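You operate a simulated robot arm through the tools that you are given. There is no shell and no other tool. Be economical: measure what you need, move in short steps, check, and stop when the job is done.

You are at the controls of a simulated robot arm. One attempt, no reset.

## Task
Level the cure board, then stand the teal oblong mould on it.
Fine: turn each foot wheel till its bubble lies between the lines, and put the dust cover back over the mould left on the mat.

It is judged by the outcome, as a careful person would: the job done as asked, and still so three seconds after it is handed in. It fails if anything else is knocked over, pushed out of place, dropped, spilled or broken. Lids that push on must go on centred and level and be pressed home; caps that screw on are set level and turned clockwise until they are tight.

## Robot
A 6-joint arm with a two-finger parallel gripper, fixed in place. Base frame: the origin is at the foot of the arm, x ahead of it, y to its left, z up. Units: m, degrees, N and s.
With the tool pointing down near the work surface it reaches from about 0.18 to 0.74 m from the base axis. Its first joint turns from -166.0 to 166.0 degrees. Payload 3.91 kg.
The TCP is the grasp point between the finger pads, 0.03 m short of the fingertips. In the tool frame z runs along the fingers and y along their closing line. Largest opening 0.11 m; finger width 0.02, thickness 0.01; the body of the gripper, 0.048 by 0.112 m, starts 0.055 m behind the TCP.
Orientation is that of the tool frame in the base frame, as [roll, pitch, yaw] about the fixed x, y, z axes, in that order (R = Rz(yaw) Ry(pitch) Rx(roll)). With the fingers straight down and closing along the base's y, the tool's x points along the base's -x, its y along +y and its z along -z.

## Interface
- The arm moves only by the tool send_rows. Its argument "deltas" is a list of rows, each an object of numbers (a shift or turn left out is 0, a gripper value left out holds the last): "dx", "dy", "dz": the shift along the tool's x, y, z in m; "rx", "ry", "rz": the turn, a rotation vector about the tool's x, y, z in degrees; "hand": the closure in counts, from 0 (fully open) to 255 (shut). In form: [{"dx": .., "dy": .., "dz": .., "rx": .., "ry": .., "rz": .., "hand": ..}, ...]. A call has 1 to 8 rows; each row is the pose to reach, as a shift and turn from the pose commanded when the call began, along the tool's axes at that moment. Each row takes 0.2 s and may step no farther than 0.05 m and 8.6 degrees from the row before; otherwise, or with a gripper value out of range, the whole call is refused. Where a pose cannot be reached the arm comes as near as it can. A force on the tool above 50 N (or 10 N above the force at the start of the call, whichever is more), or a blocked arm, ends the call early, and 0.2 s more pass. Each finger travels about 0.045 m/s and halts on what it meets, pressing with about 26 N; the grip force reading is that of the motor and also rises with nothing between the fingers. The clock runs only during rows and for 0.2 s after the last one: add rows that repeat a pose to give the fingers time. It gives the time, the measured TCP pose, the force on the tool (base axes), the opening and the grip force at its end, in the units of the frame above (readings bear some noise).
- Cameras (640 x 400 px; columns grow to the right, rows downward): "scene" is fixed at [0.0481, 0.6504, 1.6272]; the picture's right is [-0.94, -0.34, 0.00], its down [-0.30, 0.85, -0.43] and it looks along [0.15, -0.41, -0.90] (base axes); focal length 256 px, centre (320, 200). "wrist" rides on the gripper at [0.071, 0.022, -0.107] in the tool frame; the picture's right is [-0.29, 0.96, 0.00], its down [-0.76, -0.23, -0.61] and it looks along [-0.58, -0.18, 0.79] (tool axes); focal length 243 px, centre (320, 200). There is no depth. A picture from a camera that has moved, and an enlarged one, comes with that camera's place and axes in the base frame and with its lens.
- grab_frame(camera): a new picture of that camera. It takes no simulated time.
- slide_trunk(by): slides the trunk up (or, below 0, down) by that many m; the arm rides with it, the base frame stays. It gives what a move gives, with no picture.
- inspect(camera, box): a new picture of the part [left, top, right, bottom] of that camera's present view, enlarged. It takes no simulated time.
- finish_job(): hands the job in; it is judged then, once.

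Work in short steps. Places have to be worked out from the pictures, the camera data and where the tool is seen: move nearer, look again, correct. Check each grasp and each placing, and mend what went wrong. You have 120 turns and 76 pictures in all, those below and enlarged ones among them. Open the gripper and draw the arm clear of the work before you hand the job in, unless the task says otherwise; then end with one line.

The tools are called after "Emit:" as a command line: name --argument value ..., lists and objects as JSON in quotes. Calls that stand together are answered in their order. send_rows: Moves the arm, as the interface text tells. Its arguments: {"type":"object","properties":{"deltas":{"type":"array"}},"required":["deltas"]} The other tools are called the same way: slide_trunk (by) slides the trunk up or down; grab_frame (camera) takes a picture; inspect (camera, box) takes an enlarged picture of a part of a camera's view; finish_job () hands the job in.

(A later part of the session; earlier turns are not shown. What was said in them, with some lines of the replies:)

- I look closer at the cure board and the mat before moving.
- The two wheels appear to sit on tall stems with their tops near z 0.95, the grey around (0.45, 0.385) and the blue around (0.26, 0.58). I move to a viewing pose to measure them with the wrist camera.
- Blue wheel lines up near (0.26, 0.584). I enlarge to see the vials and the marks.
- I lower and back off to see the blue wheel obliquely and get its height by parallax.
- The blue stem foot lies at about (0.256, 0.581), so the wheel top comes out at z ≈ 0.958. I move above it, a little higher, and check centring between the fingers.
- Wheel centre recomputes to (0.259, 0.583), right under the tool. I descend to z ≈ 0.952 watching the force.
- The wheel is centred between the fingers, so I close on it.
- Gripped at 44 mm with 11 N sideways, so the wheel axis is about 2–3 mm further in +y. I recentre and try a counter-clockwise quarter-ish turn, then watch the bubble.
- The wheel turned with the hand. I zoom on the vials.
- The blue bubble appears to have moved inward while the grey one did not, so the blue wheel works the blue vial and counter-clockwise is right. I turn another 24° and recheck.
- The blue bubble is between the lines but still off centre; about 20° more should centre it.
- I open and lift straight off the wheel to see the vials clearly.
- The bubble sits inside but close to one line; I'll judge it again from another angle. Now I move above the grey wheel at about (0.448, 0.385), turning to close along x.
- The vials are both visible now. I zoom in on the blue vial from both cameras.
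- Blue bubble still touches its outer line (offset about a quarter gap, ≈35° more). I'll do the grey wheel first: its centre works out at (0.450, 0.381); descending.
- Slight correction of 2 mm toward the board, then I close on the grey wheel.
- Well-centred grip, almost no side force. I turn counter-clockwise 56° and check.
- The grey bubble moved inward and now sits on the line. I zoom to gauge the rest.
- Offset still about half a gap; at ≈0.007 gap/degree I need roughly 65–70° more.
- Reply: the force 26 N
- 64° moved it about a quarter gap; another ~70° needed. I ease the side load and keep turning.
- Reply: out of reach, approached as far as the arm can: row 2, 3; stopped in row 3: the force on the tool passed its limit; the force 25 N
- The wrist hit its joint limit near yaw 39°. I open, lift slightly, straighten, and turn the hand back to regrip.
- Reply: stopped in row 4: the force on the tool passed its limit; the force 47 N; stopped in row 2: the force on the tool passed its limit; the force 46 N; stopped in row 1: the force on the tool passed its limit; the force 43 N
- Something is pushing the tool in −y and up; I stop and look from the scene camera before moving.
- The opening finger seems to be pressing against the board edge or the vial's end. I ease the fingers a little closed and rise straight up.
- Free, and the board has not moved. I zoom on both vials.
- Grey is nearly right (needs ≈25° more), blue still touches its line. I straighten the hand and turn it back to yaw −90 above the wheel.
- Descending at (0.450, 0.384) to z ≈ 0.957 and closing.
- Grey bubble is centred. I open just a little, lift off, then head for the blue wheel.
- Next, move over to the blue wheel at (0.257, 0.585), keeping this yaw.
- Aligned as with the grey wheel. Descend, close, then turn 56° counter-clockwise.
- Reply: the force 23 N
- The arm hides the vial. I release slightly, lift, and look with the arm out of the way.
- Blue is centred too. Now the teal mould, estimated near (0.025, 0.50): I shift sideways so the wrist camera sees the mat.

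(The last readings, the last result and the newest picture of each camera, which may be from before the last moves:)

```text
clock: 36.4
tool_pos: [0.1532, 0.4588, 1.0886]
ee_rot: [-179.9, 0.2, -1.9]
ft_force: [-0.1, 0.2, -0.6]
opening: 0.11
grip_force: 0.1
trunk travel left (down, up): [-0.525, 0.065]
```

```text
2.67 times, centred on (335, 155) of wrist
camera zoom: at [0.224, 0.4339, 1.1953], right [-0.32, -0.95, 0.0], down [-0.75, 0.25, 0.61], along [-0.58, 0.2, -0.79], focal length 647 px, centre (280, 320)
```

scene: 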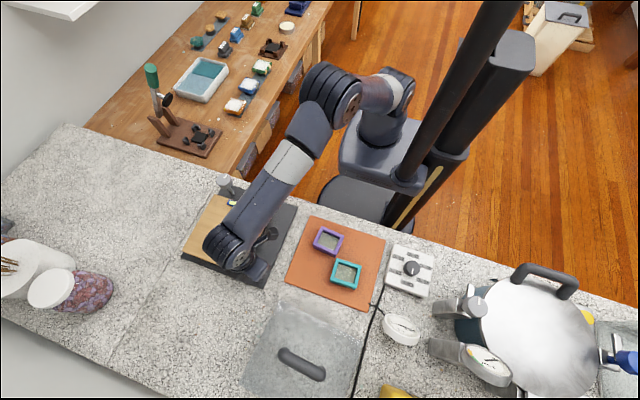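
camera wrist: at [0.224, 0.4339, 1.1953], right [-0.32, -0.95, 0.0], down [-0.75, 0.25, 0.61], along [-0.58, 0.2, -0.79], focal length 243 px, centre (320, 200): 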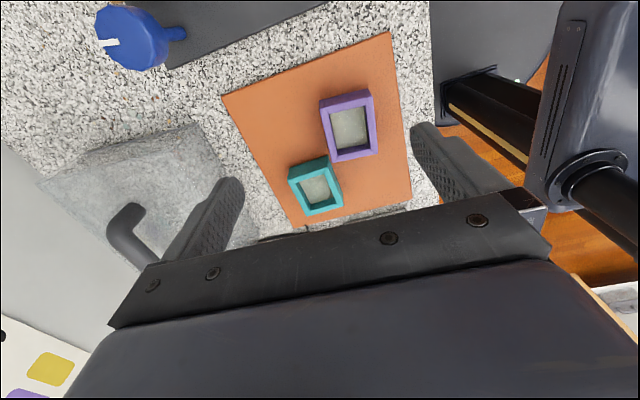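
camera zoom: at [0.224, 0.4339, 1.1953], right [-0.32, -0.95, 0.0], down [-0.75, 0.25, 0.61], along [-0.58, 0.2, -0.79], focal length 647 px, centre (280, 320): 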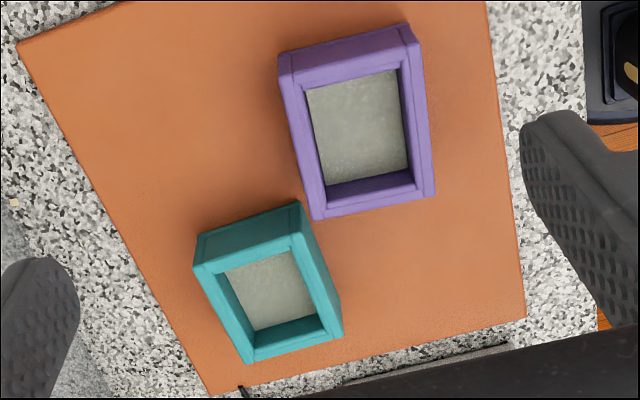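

Teal mould: footprint about x −0.014…0.056, y 0.478…0.540, top near z 0.90. I move above its centre (0.021, 0.508) at z 1.0.

Emit:
send_rows --deltas '[{"dx": -0.033, "dy": -0.011, "dz": 0.02}, {"dx": -0.066, "dy": -0.022, "dz": 0.04}, {"dx": -0.1, "dy": -0.033, "dz": 0.06}, {"dx": -0.1336, "dy": -0.0446, "dz": 0.08, "rz": -1.9}]'

Emit:
grab_frame --camera "wrist"

```text
clock: 37.4
tool_pos: [0.021, 0.5096, 1.0076]
ee_rot: [-180.0, 0.1, -0.1]
ft_force: [0.5, -0.5, 0.1]
opening: 0.11
grip_force: 0.2
trunk travel left (down, up): [-0.525, 0.065]
```

```text
34 pictures are left
camera wrist: at [0.0922, 0.4874, 1.1148], right [-0.29, -0.96, 0.0], down [-0.76, 0.23, 0.61], along [-0.58, 0.18, -0.79], focal length 243 px, centre (320, 200)
```

wrist: 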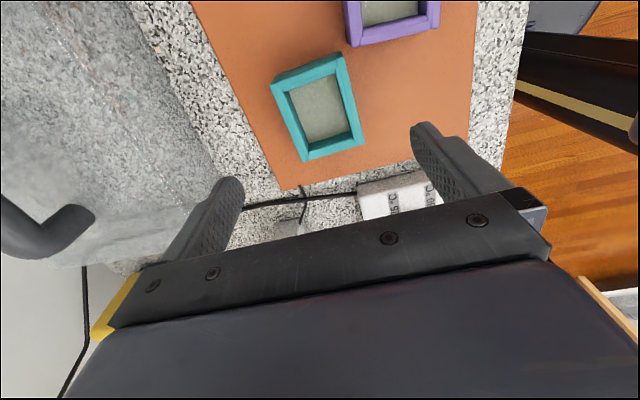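

Refined centre is (0.025, 0.508). Descending to z ≈ 0.903 with the fingers open.

Emit:
send_rows --deltas '[{"dx": 0.004, "dy": 0.0015, "dz": 0.04}, {"dx": 0.004, "dy": 0.0015, "dz": 0.075}, {"dx": 0.004, "dy": 0.0015, "dz": 0.104}]'

Emit:
grab_frame --camera "wrist"

```text
clock: 38.2
tool_pos: [0.0239, 0.5075, 0.9033]
ee_rot: [-179.9, 0.1, 0.0]
ft_force: [-0.2, -0.3, -0.2]
opening: 0.1101
grip_force: 0.1
trunk travel left (down, up): [-0.525, 0.065]
```

```text
33 pictures are left
camera wrist: at [0.0957, 0.4857, 1.0101], right [-0.29, -0.96, 0.0], down [-0.76, 0.23, 0.61], along [-0.58, 0.18, -0.79], focal length 243 px, centre (320, 200)
```

wrist: 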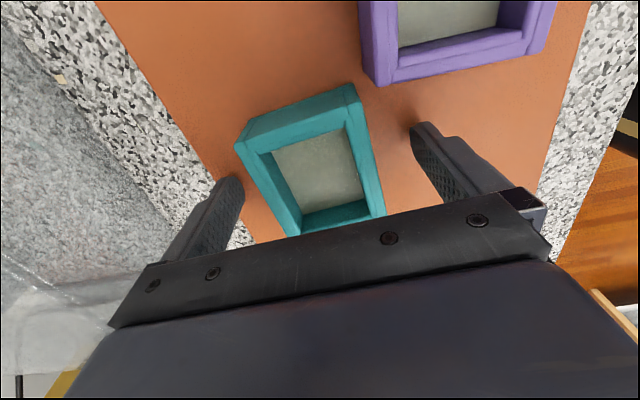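

The fingers straddle the mould. Close and check the width.

Emit:
send_rows --deltas '[{"hand": 255}, {"hand": 255}, {"hand": 255}, {"hand": 255}, {"hand": 255}]'

```text
clock: 39.4
tool_pos: [0.0236, 0.508, 0.9041]
ee_rot: [-179.8, 0.1, 0.0]
ft_force: [0.5, -0.4, 0.2]
opening: 0.0642
grip_force: 25.6
trunk travel left (down, up): [-0.525, 0.065]
```

Holding 64 mm. I lift straight up and check that the mould comes along.

Emit:
send_rows --deltas '[{"dz": -0.02}, {"dz": -0.06}, {"dz": -0.1}, {"dz": -0.15}]'

Emit:
send_rows --deltas '[{"dx": 0.045, "dy": -0.003}, {"dx": 0.093, "dy": -0.006}, {"dx": 0.141, "dy": -0.009}, {"dx": 0.189, "dy": -0.012}, {"dx": 0.238, "dy": -0.015}, {"dx": 0.287, "dy": -0.018}, {"dx": 0.336, "dy": -0.02}, {"dx": 0.384, "dy": -0.022}]'

Emit:
grab_frame --camera "wrist"

Emit:
inspect --camera "scene" --box '[150, 130, 310, 290]'

```text
clock: 40.4
tool_pos: [0.0252, 0.507, 1.0542]
ee_rot: [-179.8, 0.2, -0.1]
ft_force: [-0.9, 0.9, -0.9]
opening: 0.0641
grip_force: 26.0
trunk travel left (down, up): [-0.525, 0.065]
```

```text
clock: 42.2
tool_pos: [0.4102, 0.5303, 1.0538]
ee_rot: [179.9, 0.1, 0.0]
ft_force: [0.3, 1.0, -0.2]
opening: 0.064
grip_force: 25.8
trunk travel left (down, up): [-0.525, 0.065]
```

```text
32 pictures are left
camera wrist: at [0.4813, 0.5074, 1.1602], right [-0.29, -0.96, 0.0], down [-0.76, 0.23, 0.61], along [-0.58, 0.18, -0.79], focal length 243 px, centre (320, 200)
```

wrist: 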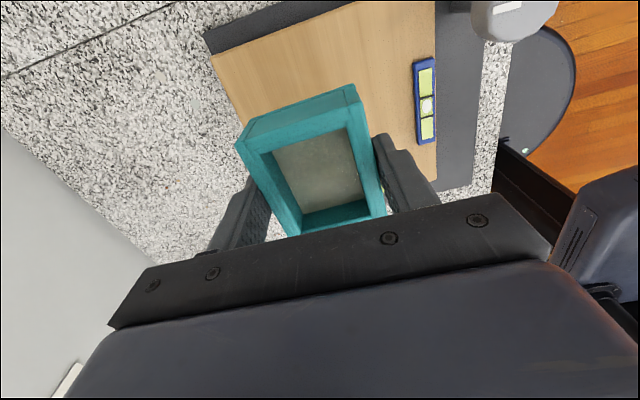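

```text
2.50 times, centred on (230, 210) of scene
camera zoom: at [0.0481, 0.6504, 1.6272], right [-0.94, -0.34, 0.0], down [-0.3, 0.85, -0.43], along [0.15, -0.41, -0.9], focal length 641 px, centre (545, 175)
```

zoom: 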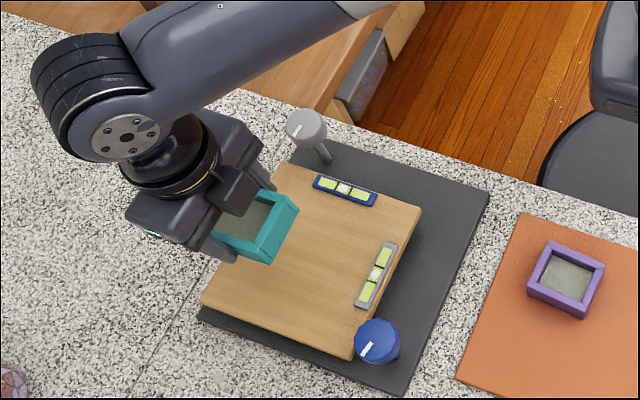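

Bubbles remain centred and the mould hangs level. Shift to (0.402, 0.522) and lower to just above the board.

Emit:
send_rows --deltas '[{"dx": -0.008, "dy": 0.008, "dz": 0.04}, {"dx": -0.008, "dy": 0.008, "dz": 0.075}, {"dx": -0.008, "dy": 0.008, "dz": 0.095}]'

Emit:
send_rows --deltas '[{"dz": 0.004}, {"dz": 0.008}, {"dz": 0.011}]'

Emit:
grab_frame --camera "wrist"

```text
clock: 43.0
tool_pos: [0.4009, 0.5208, 0.9585]
ee_rot: [-179.8, 0.1, 0.1]
ft_force: [1.5, 0.8, -1.5]
opening: 0.064
grip_force: 26.7
trunk travel left (down, up): [-0.525, 0.065]
```

```text
clock: 43.8
tool_pos: [0.401, 0.5204, 0.9538]
ee_rot: [-179.4, -0.3, 0.0]
ft_force: [-1.5, -1.2, 45.6]
opening: 0.0641
grip_force: 26.3
trunk travel left (down, up): [-0.525, 0.065]
```

```text
30 pictures are left
camera wrist: at [0.4716, 0.4977, 1.0612], right [-0.29, -0.96, -0.01], down [-0.76, 0.22, 0.61], along [-0.58, 0.19, -0.8], focal length 243 px, centre (320, 200)
```

wrist: 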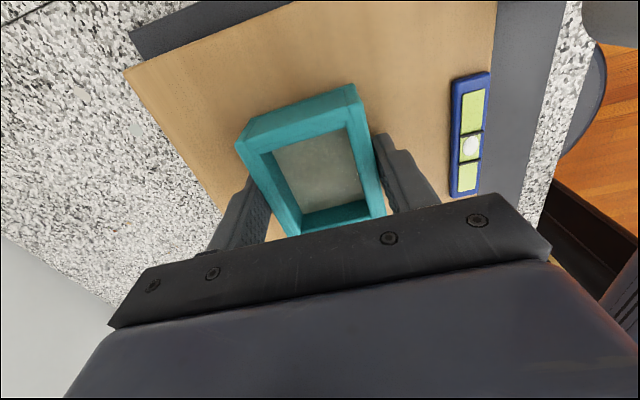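

Contact around z 0.955 with 45 N. I ease the load off by 6 mm, then open.

Emit:
send_rows --deltas '[{"dz": -0.003}, {"dz": -0.0065}]'

```text
clock: 44.4
tool_pos: [0.4015, 0.5211, 0.9546]
ee_rot: [-179.8, 0.1, 0.1]
ft_force: [2.1, 5.5, 18.1]
opening: 0.0641
grip_force: 25.8
trunk travel left (down, up): [-0.525, 0.065]
```

Emit:
send_rows --deltas '[{"dz": -0.0015}, {"dz": -0.002}]'

```text
clock: 45.0
tool_pos: [0.4, 0.5199, 0.9544]
ee_rot: [179.8, 0.2, 0.0]
ft_force: [0.0, 3.5, 3.0]
opening: 0.0642
grip_force: 25.9
trunk travel left (down, up): [-0.525, 0.065]
```

Load is nearly nil with the mould resting. I open and rise.

Emit:
send_rows --deltas '[{"hand": 50}, {"hand": 50}, {"hand": 50}, {"hand": 50, "dz": -0.02}, {"hand": 50, "dz": -0.06}, {"hand": 0, "dz": -0.1}, {"hand": 0, "dz": -0.14}]'

Emit:
send_rows --deltas '[{"dx": -0.045, "dy": -0.01}, {"dx": -0.09, "dy": -0.02}, {"dx": -0.135, "dy": -0.03}, {"dx": -0.18, "dy": -0.04}, {"dx": -0.225, "dy": -0.05}, {"dx": -0.26, "dy": -0.06}]'

Emit:
grab_frame --camera "scene"

Emit:
grab_frame --camera "wrist"

```text
clock: 46.6
tool_pos: [0.4012, 0.5206, 1.095]
ee_rot: [-179.9, 0.1, 0.0]
ft_force: [-0.5, 0.1, -0.1]
opening: 0.1099
grip_force: 0.0
trunk travel left (down, up): [-0.525, 0.065]
```

```text
clock: 48.0
tool_pos: [0.1409, 0.5805, 1.096]
ee_rot: [180.0, 0.1, 0.0]
ft_force: [-0.3, -0.1, 0.3]
opening: 0.1098
grip_force: 0.1
trunk travel left (down, up): [-0.525, 0.065]
```

```text
29 pictures are left
```

scene: 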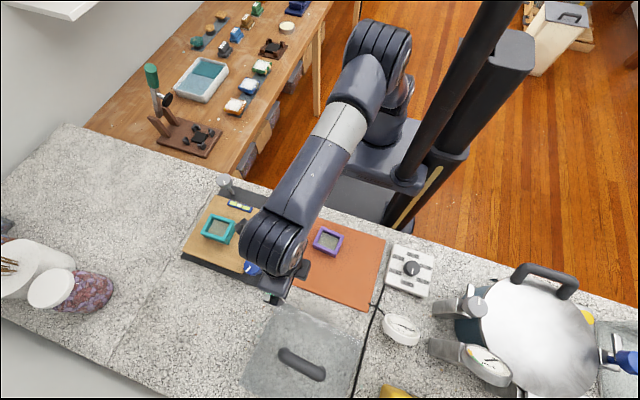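

```text
28 pictures are left
camera wrist: at [0.2124, 0.5591, 1.2026], right [-0.29, -0.96, 0.0], down [-0.76, 0.23, 0.61], along [-0.58, 0.18, -0.79], focal length 243 px, centre (320, 200)
```

wrist: 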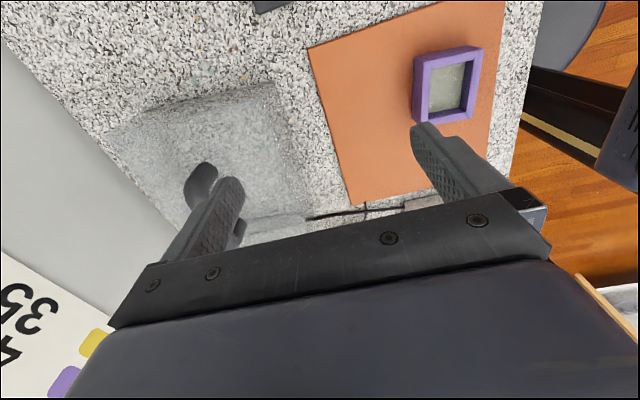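

Mould stands on the board. Next, the dust cover: I enlarge it in the scene view.

Emit:
inspect --camera "scene" --box '[220, 280, 400, 400]'

Emit:
inspect --camera "wrist" --box '[90, 60, 360, 260]'

```text
3.33 times, centred on (310, 340) of scene
camera zoom: at [0.0481, 0.6504, 1.6272], right [-0.94, -0.34, 0.0], down [-0.3, 0.85, -0.43], along [0.15, -0.41, -0.9], focal length 855 px, centre (353, -267)
```

zoom: 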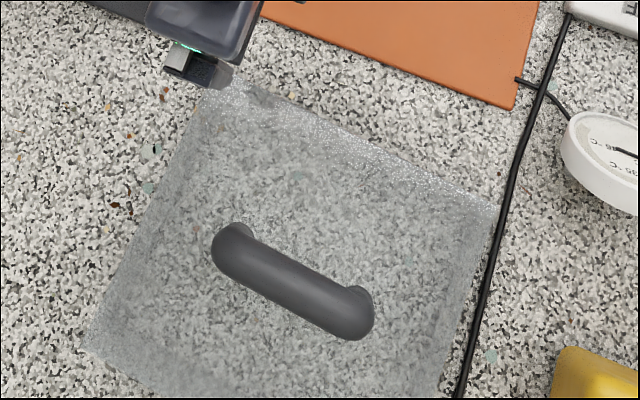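

```text
2.00 times, centred on (225, 160) of wrist
camera zoom: at [0.2124, 0.5591, 1.2026], right [-0.29, -0.96, 0.0], down [-0.76, 0.23, 0.61], along [-0.58, 0.18, -0.79], focal length 485 px, centre (510, 280)
```

zoom: 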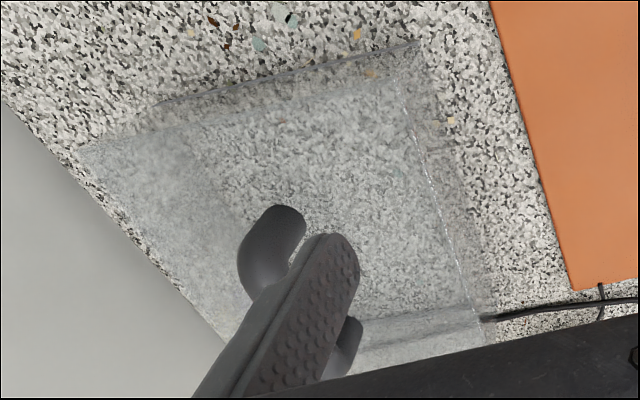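

Cover estimate: roughly 0.22 (x) by 0.18 (y), centred near (0.06, 0.735), handle bar along x at about (0.063, 0.738, 0.97). I move above the handle and look.

Emit:
send_rows --deltas '[{"dx": -0.018, "dy": -0.035}, {"dx": -0.036, "dy": -0.07}, {"dx": -0.054, "dy": -0.105}, {"dx": -0.07, "dy": -0.14, "dz": 0.015}, {"dx": -0.078, "dy": -0.156, "dz": 0.03}]'

Emit:
grab_frame --camera "wrist"

```text
clock: 49.2
tool_pos: [0.0873, 0.6674, 1.0838]
ee_rot: [-179.9, 0.2, 0.0]
ft_force: [0.4, -0.2, 0.6]
opening: 0.11
grip_force: 0.1
out of reach, approached as far as the arm can: row 3, 4, 5
trunk travel left (down, up): [-0.525, 0.065]
```

```text
25 pictures are left
camera wrist: at [0.159, 0.646, 1.1907], right [-0.29, -0.96, 0.0], down [-0.76, 0.23, 0.61], along [-0.58, 0.18, -0.79], focal length 243 px, centre (320, 200)
```

wrist: 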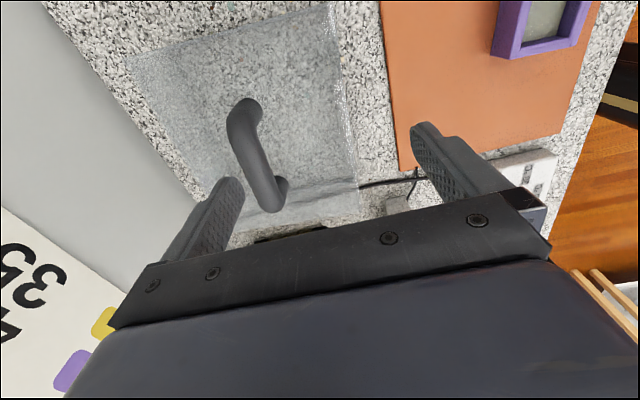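

The arm tops out here; reach grows nearer the surface, so raising the trunk and then lowering the tool should help. I slide the trunk up fully.

Emit:
slide_trunk --by 0.065

Emit:
send_rows --deltas '[{"dz": 0.03}, {"dz": 0.06, "dx": -0.004, "dy": -0.01}, {"dz": 0.09, "dx": -0.012, "dy": -0.035}, {"dz": 0.1, "dx": -0.02, "dy": -0.055}, {"dz": 0.1, "dx": -0.024, "dy": -0.07}]'

Emit:
grab_frame --camera "wrist"

```text
clock: 50.3
tool_pos: [0.0881, 0.6682, 1.1486]
ee_rot: [-179.9, 0.1, 0.0]
ft_force: [0.2, 0.5, 0.5]
opening: 0.11
grip_force: 0.1
trunk travel left (down, up): [-0.59, 0.0]
```

```text
clock: 51.5
tool_pos: [0.0677, 0.6908, 1.0523]
ee_rot: [-179.8, 0.1, -0.1]
ft_force: [-0.1, -0.1, 0.7]
opening: 0.11
grip_force: 0.0
out of reach, approached as far as the arm can: row 3, 4, 5
trunk travel left (down, up): [-0.59, 0.0]
```

```text
24 pictures are left
camera wrist: at [0.1387, 0.6691, 1.1581], right [-0.29, -0.96, 0.0], down [-0.76, 0.23, 0.61], along [-0.58, 0.18, -0.79], focal length 243 px, centre (320, 200)
```

wrist: 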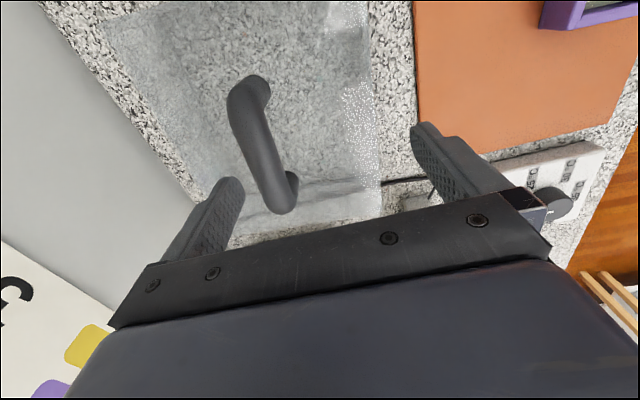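

Straight-down reach ends at about 0.69 m, 45 mm short. Tilting the fingers outward by 14° gains the reach, and the round bar tolerates that. I tilt about the TCP first.

Emit:
send_rows --deltas '[{"rx": 7, "hand": 80}, {"rx": 14, "hand": 80}]'

Emit:
send_rows --deltas '[{"dy": -0.0225, "dz": 0.006}, {"dy": -0.045, "dz": 0.012}]'

```text
clock: 52.1
tool_pos: [0.0661, 0.692, 1.0527]
ee_rot: [-165.8, 0.1, 0.0]
ft_force: [0.3, 0.4, -0.4]
opening: 0.0754
grip_force: 0.0
trunk travel left (down, up): [-0.59, 0.0]
```

```text
clock: 52.7
tool_pos: [0.067, 0.7389, 1.0524]
ee_rot: [-166.0, 0.1, 0.0]
ft_force: [-1.2, 0.3, 0.9]
opening: 0.0754
grip_force: 0.0
trunk travel left (down, up): [-0.59, 0.0]
```

Reached y 0.739. I look to check alignment with the bar.

Emit:
grab_frame --camera "wrist"

Emit:
inspect --camera "scene" --box '[220, 280, 400, 400]'

```text
23 pictures are left
camera wrist: at [0.1391, 0.6911, 1.1492], right [-0.29, -0.93, -0.23], down [-0.76, 0.08, 0.65], along [-0.58, 0.37, -0.73], focal length 243 px, centre (320, 200)
```

wrist: 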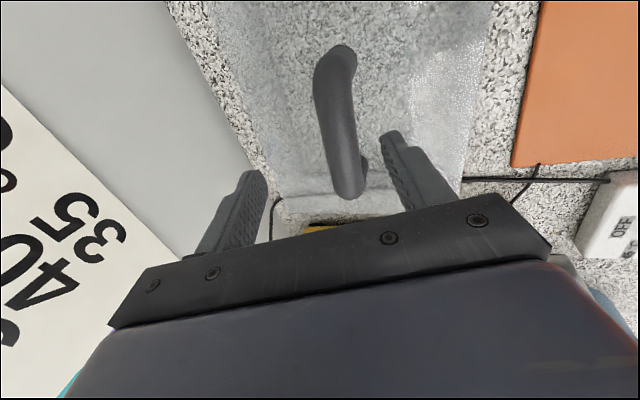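

```text
3.33 times, centred on (310, 340) of scene
camera zoom: at [0.0481, 0.6504, 1.6272], right [-0.94, -0.34, 0.0], down [-0.3, 0.85, -0.43], along [0.15, -0.41, -0.9], focal length 855 px, centre (353, -267)
```

zoom: 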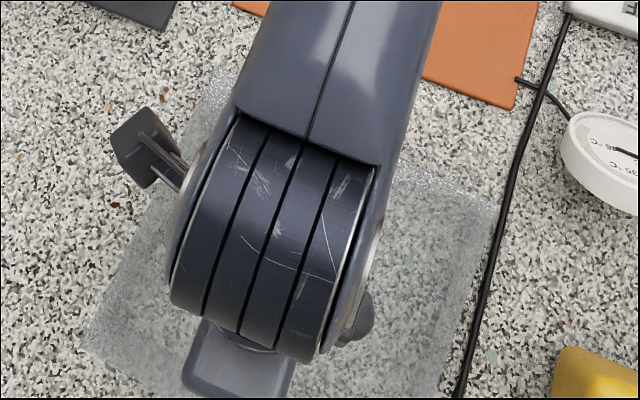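

The bar runs about −8° from x with its middle at (0.063, 0.739). I yaw to match and descend to z ≈ 0.995, so the tips end between bar and lid plate.

Emit:
send_rows --deltas '[{"dx": -0.003, "rz": 7}, {"dx": -0.003, "dy": 0.007, "dz": 0.0277, "rz": 7}, {"dx": -0.003, "dy": 0.0138, "dz": 0.0553, "rz": 7}]'

Emit:
grab_frame --camera "wrist"

```text
clock: 53.5
tool_pos: [0.0647, 0.7385, 0.9944]
ee_rot: [-166.1, 1.9, -6.9]
ft_force: [0.6, -0.4, -0.2]
opening: 0.0754
grip_force: 0.0
trunk travel left (down, up): [-0.59, 0.0]
```

```text
21 pictures are left
camera wrist: at [0.1324, 0.6828, 1.0908], right [-0.41, -0.89, -0.22], down [-0.73, 0.16, 0.67], along [-0.56, 0.43, -0.71], focal length 243 px, centre (320, 200)
```

wrist: 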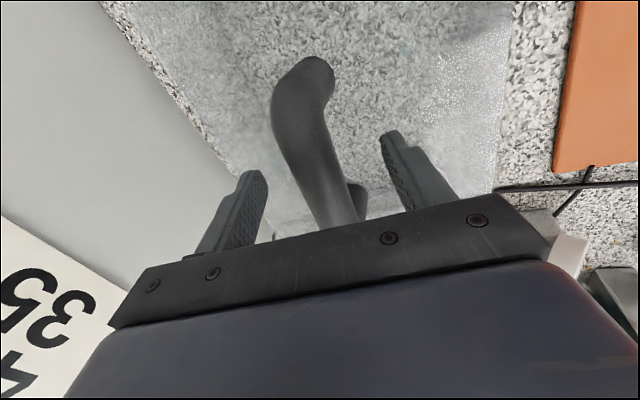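

The bar lies between the fingers with no contact. Close.

Emit:
send_rows --deltas '[{"dz": 0.003, "hand": 255}, {"dz": 0.003, "hand": 255}, {"dz": 0.003, "hand": 255}, {"dz": 0.003, "hand": 255}, {"dz": 0.003, "hand": 255}]'

```text
clock: 54.7
tool_pos: [0.0632, 0.7391, 0.9922]
ee_rot: [-166.0, 1.7, -6.7]
ft_force: [-0.7, -0.3, 0.6]
opening: 0.0254
grip_force: 26.0
trunk travel left (down, up): [-0.59, 0.0]
```

Holding the 25 mm bar. I lift 30 mm and check the cover hangs level.

Emit:
send_rows --deltas '[{"dx": -0.0003, "dy": -0.0024, "dz": -0.0097}, {"dx": -0.0006, "dy": -0.0048, "dz": -0.0194}, {"dx": -0.0009, "dy": -0.0072, "dz": -0.0291}]'

Emit:
grab_frame --camera "wrist"

Emit:
inspect --camera "scene" --box '[210, 240, 420, 400]'

```text
clock: 55.5
tool_pos: [0.065, 0.7384, 1.0216]
ee_rot: [-166.0, 1.8, -6.8]
ft_force: [-0.4, 0.3, -2.4]
opening: 0.0258
grip_force: 26.1
trunk travel left (down, up): [-0.59, 0.0]
```

```text
20 pictures are left
camera wrist: at [0.1323, 0.6833, 1.1174], right [-0.41, -0.89, -0.22], down [-0.73, 0.16, 0.67], along [-0.56, 0.43, -0.71], focal length 243 px, centre (320, 200)
```

wrist: 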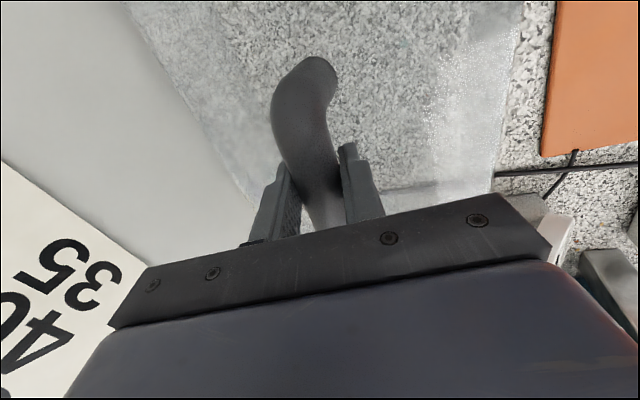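

```text
2.50 times, centred on (315, 320) of scene
camera zoom: at [0.0481, 0.6504, 1.6272], right [-0.94, -0.34, 0.0], down [-0.3, 0.85, -0.43], along [0.15, -0.41, -0.9], focal length 641 px, centre (332, -100)
```

zoom: 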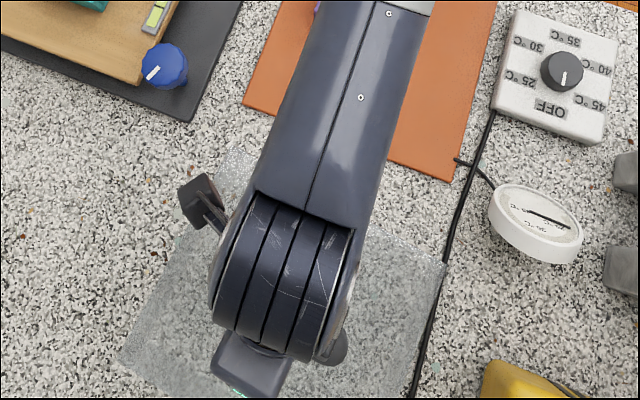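

The cover is up, light and steady. I raise a bit more and carry it toward the mat.

Emit:
send_rows --deltas '[{"dx": -0.0009, "dy": -0.0072, "dz": -0.0291}, {"dx": 0.0009, "dy": 0.0073, "dz": -0.0533}, {"dx": 0.0066, "dy": 0.0457, "dz": -0.063}, {"dx": 0.0123, "dy": 0.0841, "dz": -0.0727}, {"dx": 0.018, "dy": 0.1224, "dz": -0.0824}, {"dx": 0.0237, "dy": 0.1608, "dz": -0.0921}, {"dx": 0.0305, "dy": 0.1992, "dz": -0.1017}]'

Emit:
grab_frame --camera "scene"

Emit:
grab_frame --camera "wrist"

```text
clock: 57.1
tool_pos: [0.0691, 0.5195, 1.0712]
ee_rot: [-165.9, 1.8, -6.8]
ft_force: [0.5, 0.1, -3.1]
opening: 0.026
grip_force: 25.8
trunk travel left (down, up): [-0.59, 0.0]
```

```text
18 pictures are left
```

scene: 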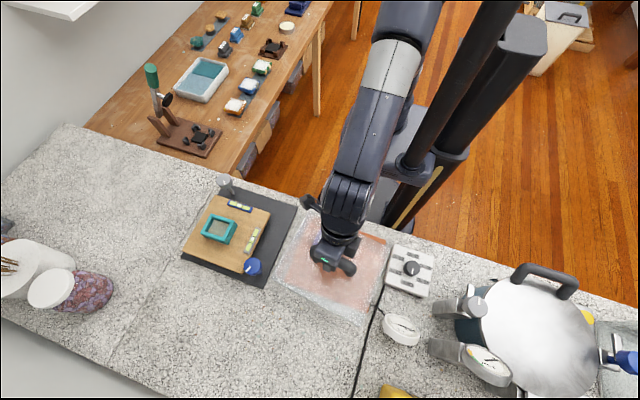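

```text
17 pictures are left
camera wrist: at [0.1376, 0.4635, 1.1674], right [-0.41, -0.89, -0.22], down [-0.73, 0.16, 0.67], along [-0.56, 0.43, -0.71], focal length 243 px, centre (320, 200)
```

wrist: 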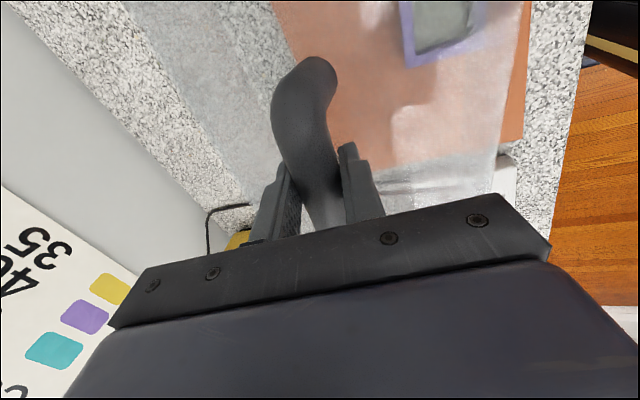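

Carrying well. I shift over the purple mould toward (0.072, 0.462) and square the yaw.

Emit:
send_rows --deltas '[{"dx": 0.005, "dy": 0.0275, "dz": -0.007, "rx": -0.09, "ry": -0.72, "rz": -2.91}, {"dx": 0.0098, "dy": 0.055, "dz": -0.0139, "rx": -0.18, "ry": -1.44, "rz": -5.82}, {"dx": 0.0098, "dy": 0.055, "dz": -0.0139, "rx": -0.18, "ry": -1.44, "rz": -5.82}]'

Emit:
inspect --camera "scene" --box '[240, 190, 430, 330]'

Emit:
grab_frame --camera "wrist"

```text
clock: 57.9
tool_pos: [0.0741, 0.4616, 1.0697]
ee_rot: [-166.1, 1.8, -0.8]
ft_force: [0.7, -0.2, -2.8]
opening: 0.0258
grip_force: 26.2
trunk travel left (down, up): [-0.59, 0.0]
```

```text
2.86 times, centred on (335, 260) of scene
camera zoom: at [0.0481, 0.6504, 1.6272], right [-0.94, -0.34, 0.0], down [-0.3, 0.85, -0.43], along [0.15, -0.41, -0.9], focal length 733 px, centre (277, 29)
```

zoom: 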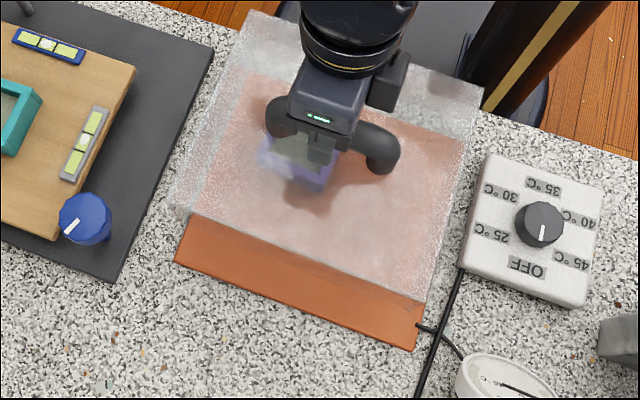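

```text
15 pictures are left
camera wrist: at [0.1464, 0.4134, 1.1661], right [-0.31, -0.92, -0.22], down [-0.74, 0.09, 0.67], along [-0.6, 0.37, -0.71], focal length 243 px, centre (320, 200)
```

wrist: 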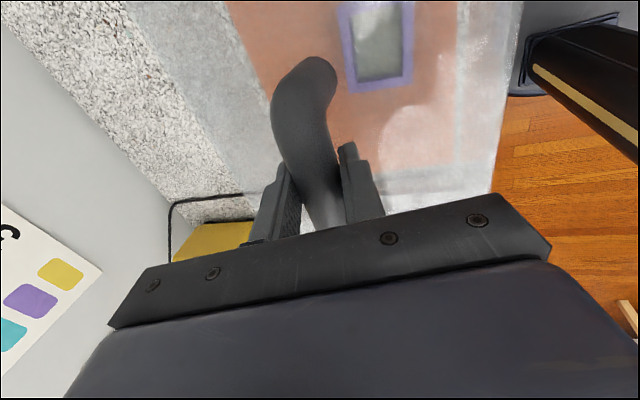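

The cover is square to the mat and spans x −0.04…0.175, y 0.37…0.557, enclosing the purple mould well. I lower to about 5–7 mm above the mat with a 5 mm shift toward mat centre.

Emit:
send_rows --deltas '[{"dx": -0.0005, "dy": 0.0003, "dz": 0.022}, {"dx": -0.0008, "dy": 0.0055, "dz": 0.044}, {"dx": -0.001, "dy": 0.0109, "dz": 0.0643}]'

Emit:
inspect --camera "scene" --box '[240, 190, 430, 330]'

```text
clock: 58.7
tool_pos: [0.0687, 0.4661, 1.0046]
ee_rot: [-165.9, 1.7, -0.8]
ft_force: [0.1, -0.7, -1.9]
opening: 0.0253
grip_force: 25.9
trunk travel left (down, up): [-0.59, 0.0]
```

```text
2.86 times, centred on (335, 260) of scene
camera zoom: at [0.0481, 0.6504, 1.6272], right [-0.94, -0.34, 0.0], down [-0.3, 0.85, -0.43], along [0.15, -0.41, -0.9], focal length 733 px, centre (277, 29)
```

zoom: 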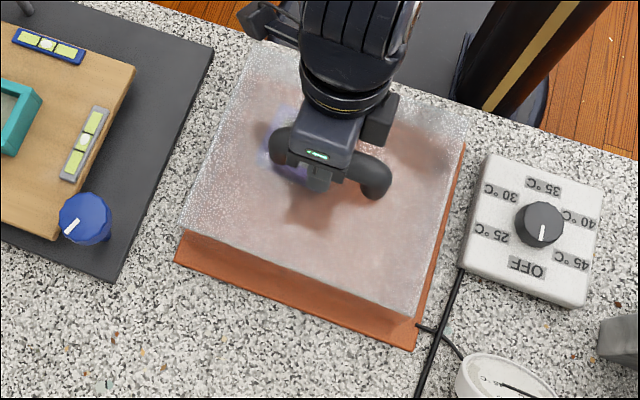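

Positioned inside the mat. I lower in 3 mm steps until contact.

Emit:
send_rows --deltas '[{"dy": 0.0007, "dz": 0.0029}, {"dy": 0.0015, "dz": 0.0058}, {"dy": 0.002, "dz": 0.0078}]'

```text
clock: 59.5
tool_pos: [0.069, 0.4673, 1.0]
ee_rot: [-165.7, 1.6, -0.7]
ft_force: [-2.2, -2.4, 16.3]
opening: 0.0255
grip_force: 25.5
trunk travel left (down, up): [-0.59, 0.0]
```

Contact at z ≈ 1.000. I unload 2 mm and look before releasing.

Emit:
send_rows --deltas '[{"dy": -0.0005, "dz": -0.002}, {"dy": -0.0005, "dz": -0.002}]'

Emit:
inspect --camera "scene" --box '[240, 190, 430, 330]'

Emit:
grab_frame --camera "wrist"

```text
clock: 60.1
tool_pos: [0.0698, 0.4663, 0.9996]
ee_rot: [-166.1, 1.7, -0.8]
ft_force: [-2.1, 1.5, 7.1]
opening: 0.0257
grip_force: 26.3
trunk travel left (down, up): [-0.59, 0.0]
```

```text
2.86 times, centred on (335, 260) of scene
camera zoom: at [0.0481, 0.6504, 1.6272], right [-0.94, -0.34, 0.0], down [-0.3, 0.85, -0.43], along [0.15, -0.41, -0.9], focal length 733 px, centre (277, 29)
```

zoom: 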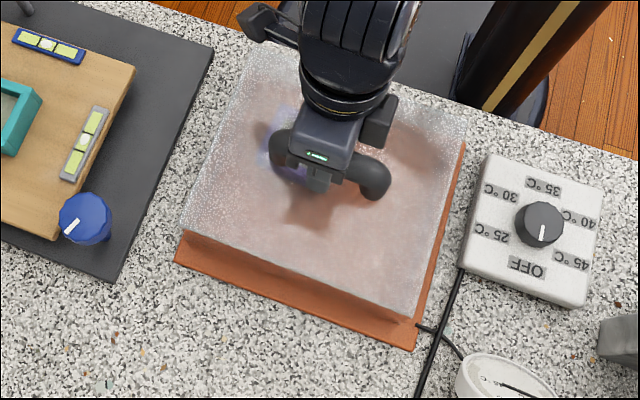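

```text
12 pictures are left
camera wrist: at [0.1428, 0.4181, 1.0956], right [-0.31, -0.92, -0.22], down [-0.74, 0.09, 0.67], along [-0.6, 0.37, -0.71], focal length 243 px, centre (320, 200)
```

wrist: 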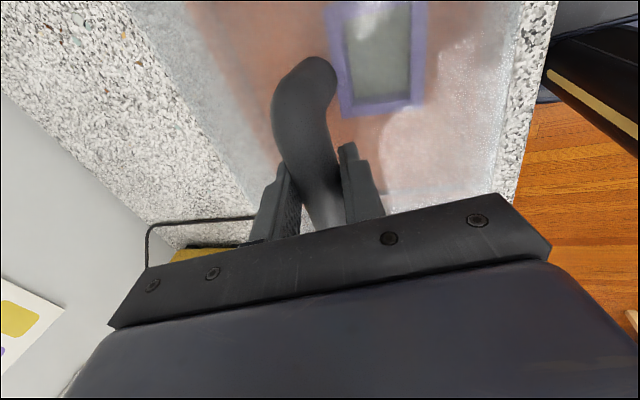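

The cover sits flat on the mat with the mould well inside. I open moderately and back out along the fingers.

Emit:
send_rows --deltas '[{"hand": 120}, {"hand": 120}, {"hand": 120}, {"hand": 120, "dz": -0.02}, {"hand": 120, "dz": -0.05}, {"hand": 0, "dz": -0.09}, {"hand": 0, "dz": -0.13}]'

Emit:
send_rows --deltas '[{"rx": -7, "dz": -0.03}, {"rx": -14, "dz": -0.06}, {"rx": -14, "dz": -0.06, "dy": 0.045}, {"rx": -14, "dz": -0.06, "dy": 0.09}, {"rx": -14, "dz": -0.06, "dy": 0.13}]'

Emit:
grab_frame --camera "scene"

```text
clock: 61.7
tool_pos: [0.0724, 0.4346, 1.1259]
ee_rot: [-165.9, 1.7, -0.8]
ft_force: [0.1, -0.1, 0.5]
opening: 0.1103
grip_force: 0.3
trunk travel left (down, up): [-0.59, 0.0]
```

```text
clock: 62.9
tool_pos: [0.0711, 0.2936, 1.1531]
ee_rot: [180.0, 1.8, -0.8]
ft_force: [-0.5, 0.0, -0.6]
opening: 0.1101
grip_force: 0.1
trunk travel left (down, up): [-0.59, 0.0]
```

```text
11 pictures are left
```

scene: 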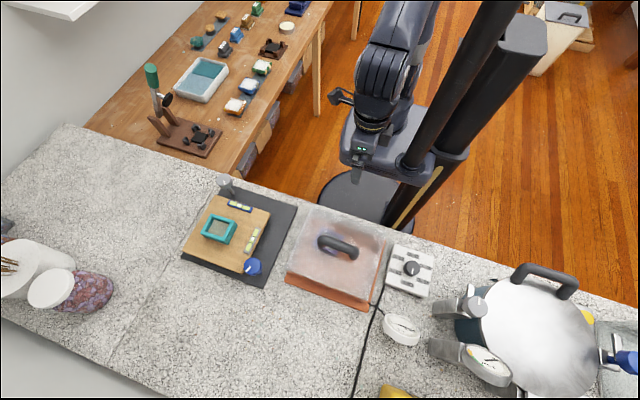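

The arm is clear. I check the bubbles, the mould and the cover one last time.

Emit:
inspect --camera "scene" --box '[180, 185, 280, 280]'

Emit:
inspect --camera "scene" --box '[270, 195, 400, 315]'

Emit:
inspect --camera "scene" --box '[230, 222, 275, 257]'

Emit:
inspect --camera "scene" --box '[220, 194, 260, 219]'

```text
4.21 times, centred on (230, 232) of scene
camera zoom: at [0.0481, 0.6504, 1.6272], right [-0.94, -0.34, 0.0], down [-0.3, 0.85, -0.43], along [0.15, -0.41, -0.9], focal length 1080 px, centre (699, 63)
```

zoom: 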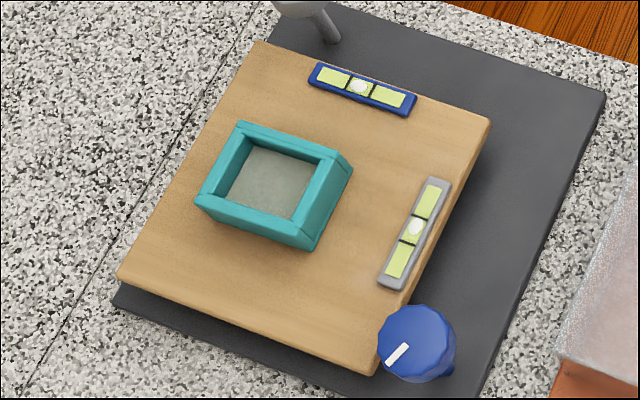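

```text
3.33 times, centred on (335, 255) of scene
camera zoom: at [0.0481, 0.6504, 1.6272], right [-0.94, -0.34, 0.0], down [-0.3, 0.85, -0.43], along [0.15, -0.41, -0.9], focal length 855 px, centre (270, 17)
```

zoom: 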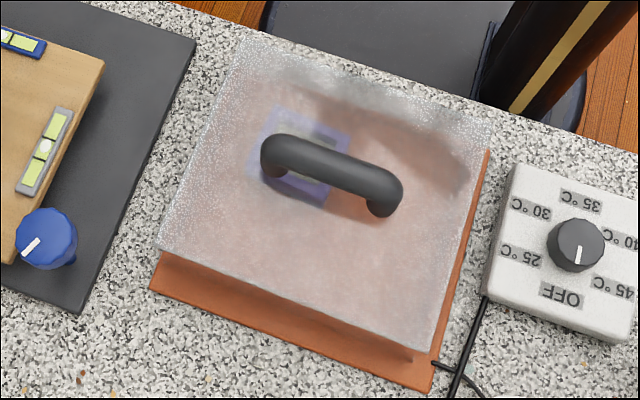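

```text
11.43 times, centred on (252, 240) of scene
camera zoom: at [0.0481, 0.6504, 1.6272], right [-0.94, -0.34, 0.0], down [-0.3, 0.85, -0.43], along [0.15, -0.41, -0.9], focal length 2930 px, centre (1091, -251)
```

zoom: 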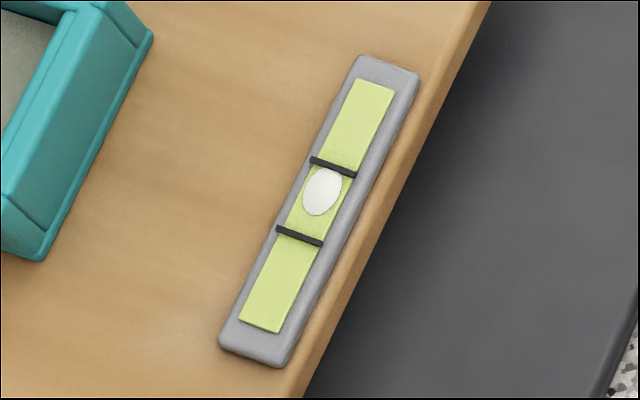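

```text
16.00 times, centred on (240, 206) of scene
camera zoom: at [0.0481, 0.6504, 1.6272], right [-0.94, -0.34, 0.0], down [-0.3, 0.85, -0.43], along [0.15, -0.41, -0.9], focal length 4103 px, centre (1600, 96)
```

zoom: 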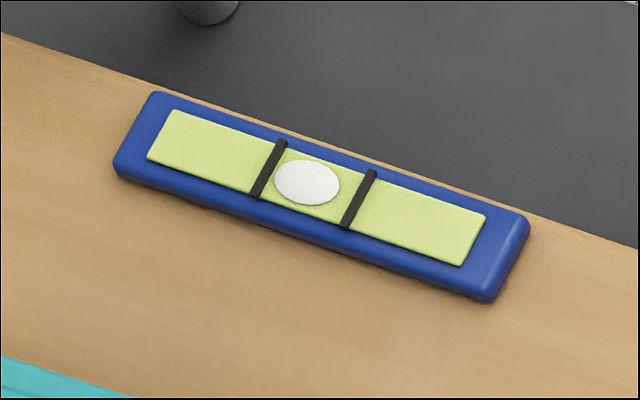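

Cover and mould are fine and blue is centred, but the grey bubble has drifted slightly past centre toward the other line. I'll trim the grey wheel about 25° clockwise: first straighten and move above it.

Emit:
send_rows --deltas '[{"ry": 1.8}]'

Emit:
send_rows --deltas '[{"dx": 0.047, "dy": -0.012, "rz": 8.5}, {"dx": 0.094, "dy": -0.024, "rz": 17}, {"dx": 0.141, "dy": -0.036, "rz": 25.5}, {"dx": 0.189, "dy": -0.048, "rz": 34}, {"dx": 0.237, "dy": -0.06, "rz": 42.5}, {"dx": 0.284, "dy": -0.072, "rz": 51}, {"dx": 0.331, "dy": -0.084, "dz": 0.01, "rz": 59.5}, {"dx": 0.378, "dy": -0.095, "dz": 0.02, "rz": 68}]'

```text
clock: 63.3
tool_pos: [0.0724, 0.2948, 1.1516]
ee_rot: [-179.9, -0.1, -0.8]
ft_force: [0.6, -0.7, -0.2]
opening: 0.1102
grip_force: 0.1
trunk travel left (down, up): [-0.59, 0.0]
```

```text
clock: 65.1
tool_pos: [0.4511, 0.3834, 1.1322]
ee_rot: [180.0, -0.2, -69.0]
ft_force: [0.1, -0.2, -0.4]
opening: 0.1101
grip_force: 0.1
trunk travel left (down, up): [-0.59, 0.0]
```

Right above the grey wheel. I narrow the fingers, descend to z 0.958 and close.

Emit:
send_rows --deltas '[{"hand": 80, "dz": 0.045}, {"hand": 80, "dz": 0.09}, {"hand": 80, "dz": 0.135}, {"hand": 80, "dz": 0.1745}]'

Emit:
send_rows --deltas '[{"hand": 255}, {"hand": 255}, {"hand": 255}, {"hand": 255}]'

Emit:
send_rows --deltas '[{"rz": 8}, {"rz": 16}, {"rz": 25}, {"rz": 25}]'

Emit:
inspect --camera "scene" --box '[230, 222, 275, 257]'

```text
clock: 66.1
tool_pos: [0.4521, 0.3841, 0.9574]
ee_rot: [-179.9, -0.1, -68.7]
ft_force: [-0.8, -0.5, 0.4]
opening: 0.0756
grip_force: 0.1
trunk travel left (down, up): [-0.59, 0.0]
```

```text
clock: 67.1
tool_pos: [0.4512, 0.383, 0.9574]
ee_rot: [-180.0, 0.0, -68.7]
ft_force: [-3.3, -0.5, -2.2]
opening: 0.0435
grip_force: 45.0
trunk travel left (down, up): [-0.59, 0.0]
```

```text
refused: row 3 steps farther than a row can; nothing moved
```

```text
11.43 times, centred on (252, 240) of scene
camera zoom: at [0.0481, 0.6504, 1.6272], right [-0.94, -0.34, 0.0], down [-0.3, 0.85, -0.43], along [0.15, -0.41, -0.9], focal length 2930 px, centre (1091, -251)
```

zoom: 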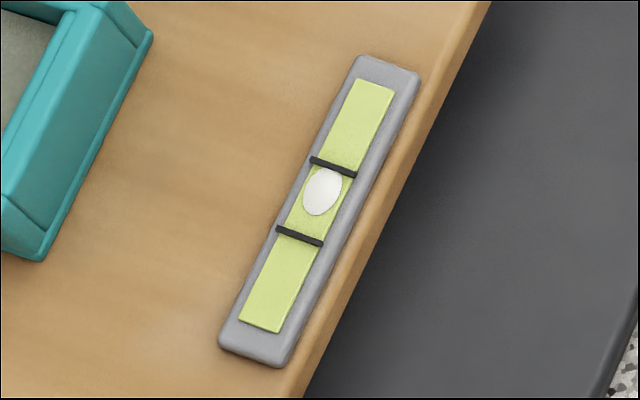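

That turn was refused for a 9° step; I resend it in 8° steps, 32° clockwise in all.

Emit:
send_rows --deltas '[{"rz": 8}, {"rz": 16}, {"rz": 24}, {"rz": 32}, {"rz": 32}]'

Emit:
inspect --camera "scene" --box '[230, 222, 275, 257]'

```text
clock: 68.3
tool_pos: [0.4493, 0.3836, 0.9575]
ee_rot: [179.9, 0.0, -100.8]
ft_force: [-12.0, -6.3, -9.3]
opening: 0.0433
grip_force: 45.3
trunk travel left (down, up): [-0.59, 0.0]
```

```text
11.43 times, centred on (252, 240) of scene
camera zoom: at [0.0481, 0.6504, 1.6272], right [-0.94, -0.34, 0.0], down [-0.3, 0.85, -0.43], along [0.15, -0.41, -0.9], focal length 2930 px, centre (1091, -251)
```

zoom: 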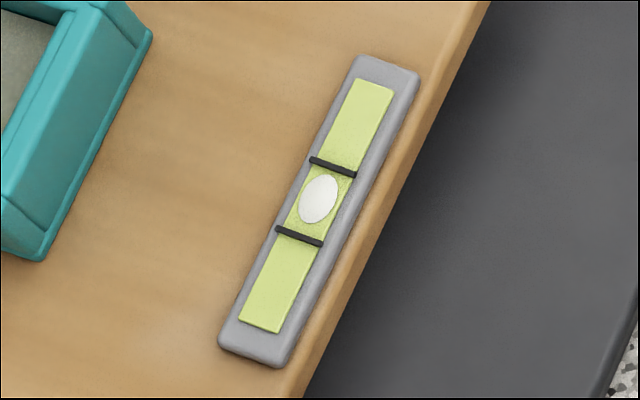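

Grey is now centred. Release slightly, lift off and withdraw.

Emit:
send_rows --deltas '[{"hand": 100}, {"hand": 100}, {"hand": 100}, {"hand": 100, "dz": -0.03}, {"hand": 100, "dz": -0.075}, {"hand": 0, "dz": -0.12}, {"hand": 0, "dz": -0.165}]'

Emit:
send_rows --deltas '[{"dx": 0.015, "dy": 0.045}, {"dx": 0.03, "dy": 0.09}, {"dx": 0.045, "dy": 0.135}, {"dx": 0.06, "dy": 0.18}, {"dx": 0.075, "dy": 0.225}]'

Emit:
inspect --camera "scene" --box '[215, 190, 280, 260]'

Emit:
grab_frame --camera "scene"

```text
clock: 69.9
tool_pos: [0.4515, 0.3846, 1.1232]
ee_rot: [179.9, 0.0, -100.7]
ft_force: [0.0, 0.1, -0.9]
opening: 0.1099
grip_force: 0.1
trunk travel left (down, up): [-0.59, 0.0]
```

```text
clock: 71.1
tool_pos: [0.2141, 0.3519, 1.1224]
ee_rot: [-180.0, -0.1, -100.8]
ft_force: [-0.4, 0.8, -0.2]
opening: 0.1099
grip_force: 0.1
trunk travel left (down, up): [-0.59, 0.0]
```

```text
5.71 times, centred on (248, 225) of scene
camera zoom: at [0.0481, 0.6504, 1.6272], right [-0.94, -0.34, 0.0], down [-0.3, 0.85, -0.43], along [0.15, -0.41, -0.9], focal length 1465 px, centre (734, 57)
```

zoom: 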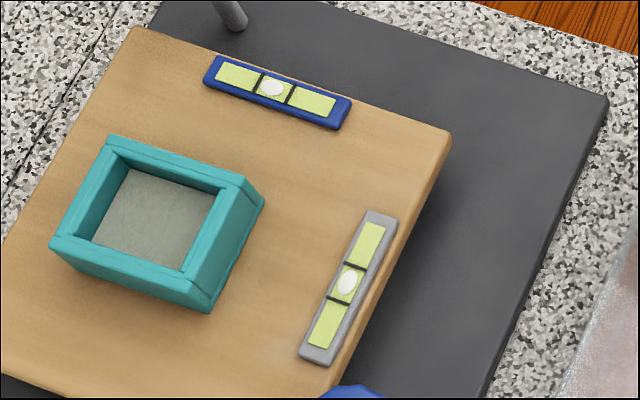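

```text
3 pictures are left
```

scene: 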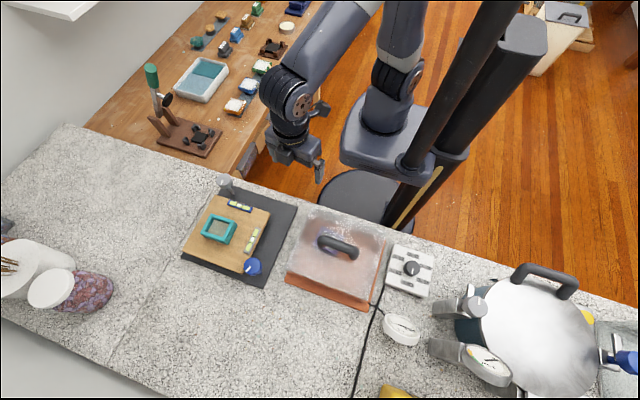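

Both bubbles sit between their lines, the teal mould stands on the board, the cover is over the purple mould, and the arm is clear. Handing in.

Emit:
finish_job

```text
The job is handed in.
```

I levelled the cure board, with both bubbles between their lines, stood the teal mould on it, and put the dust cover back over the purple mould on the mat.
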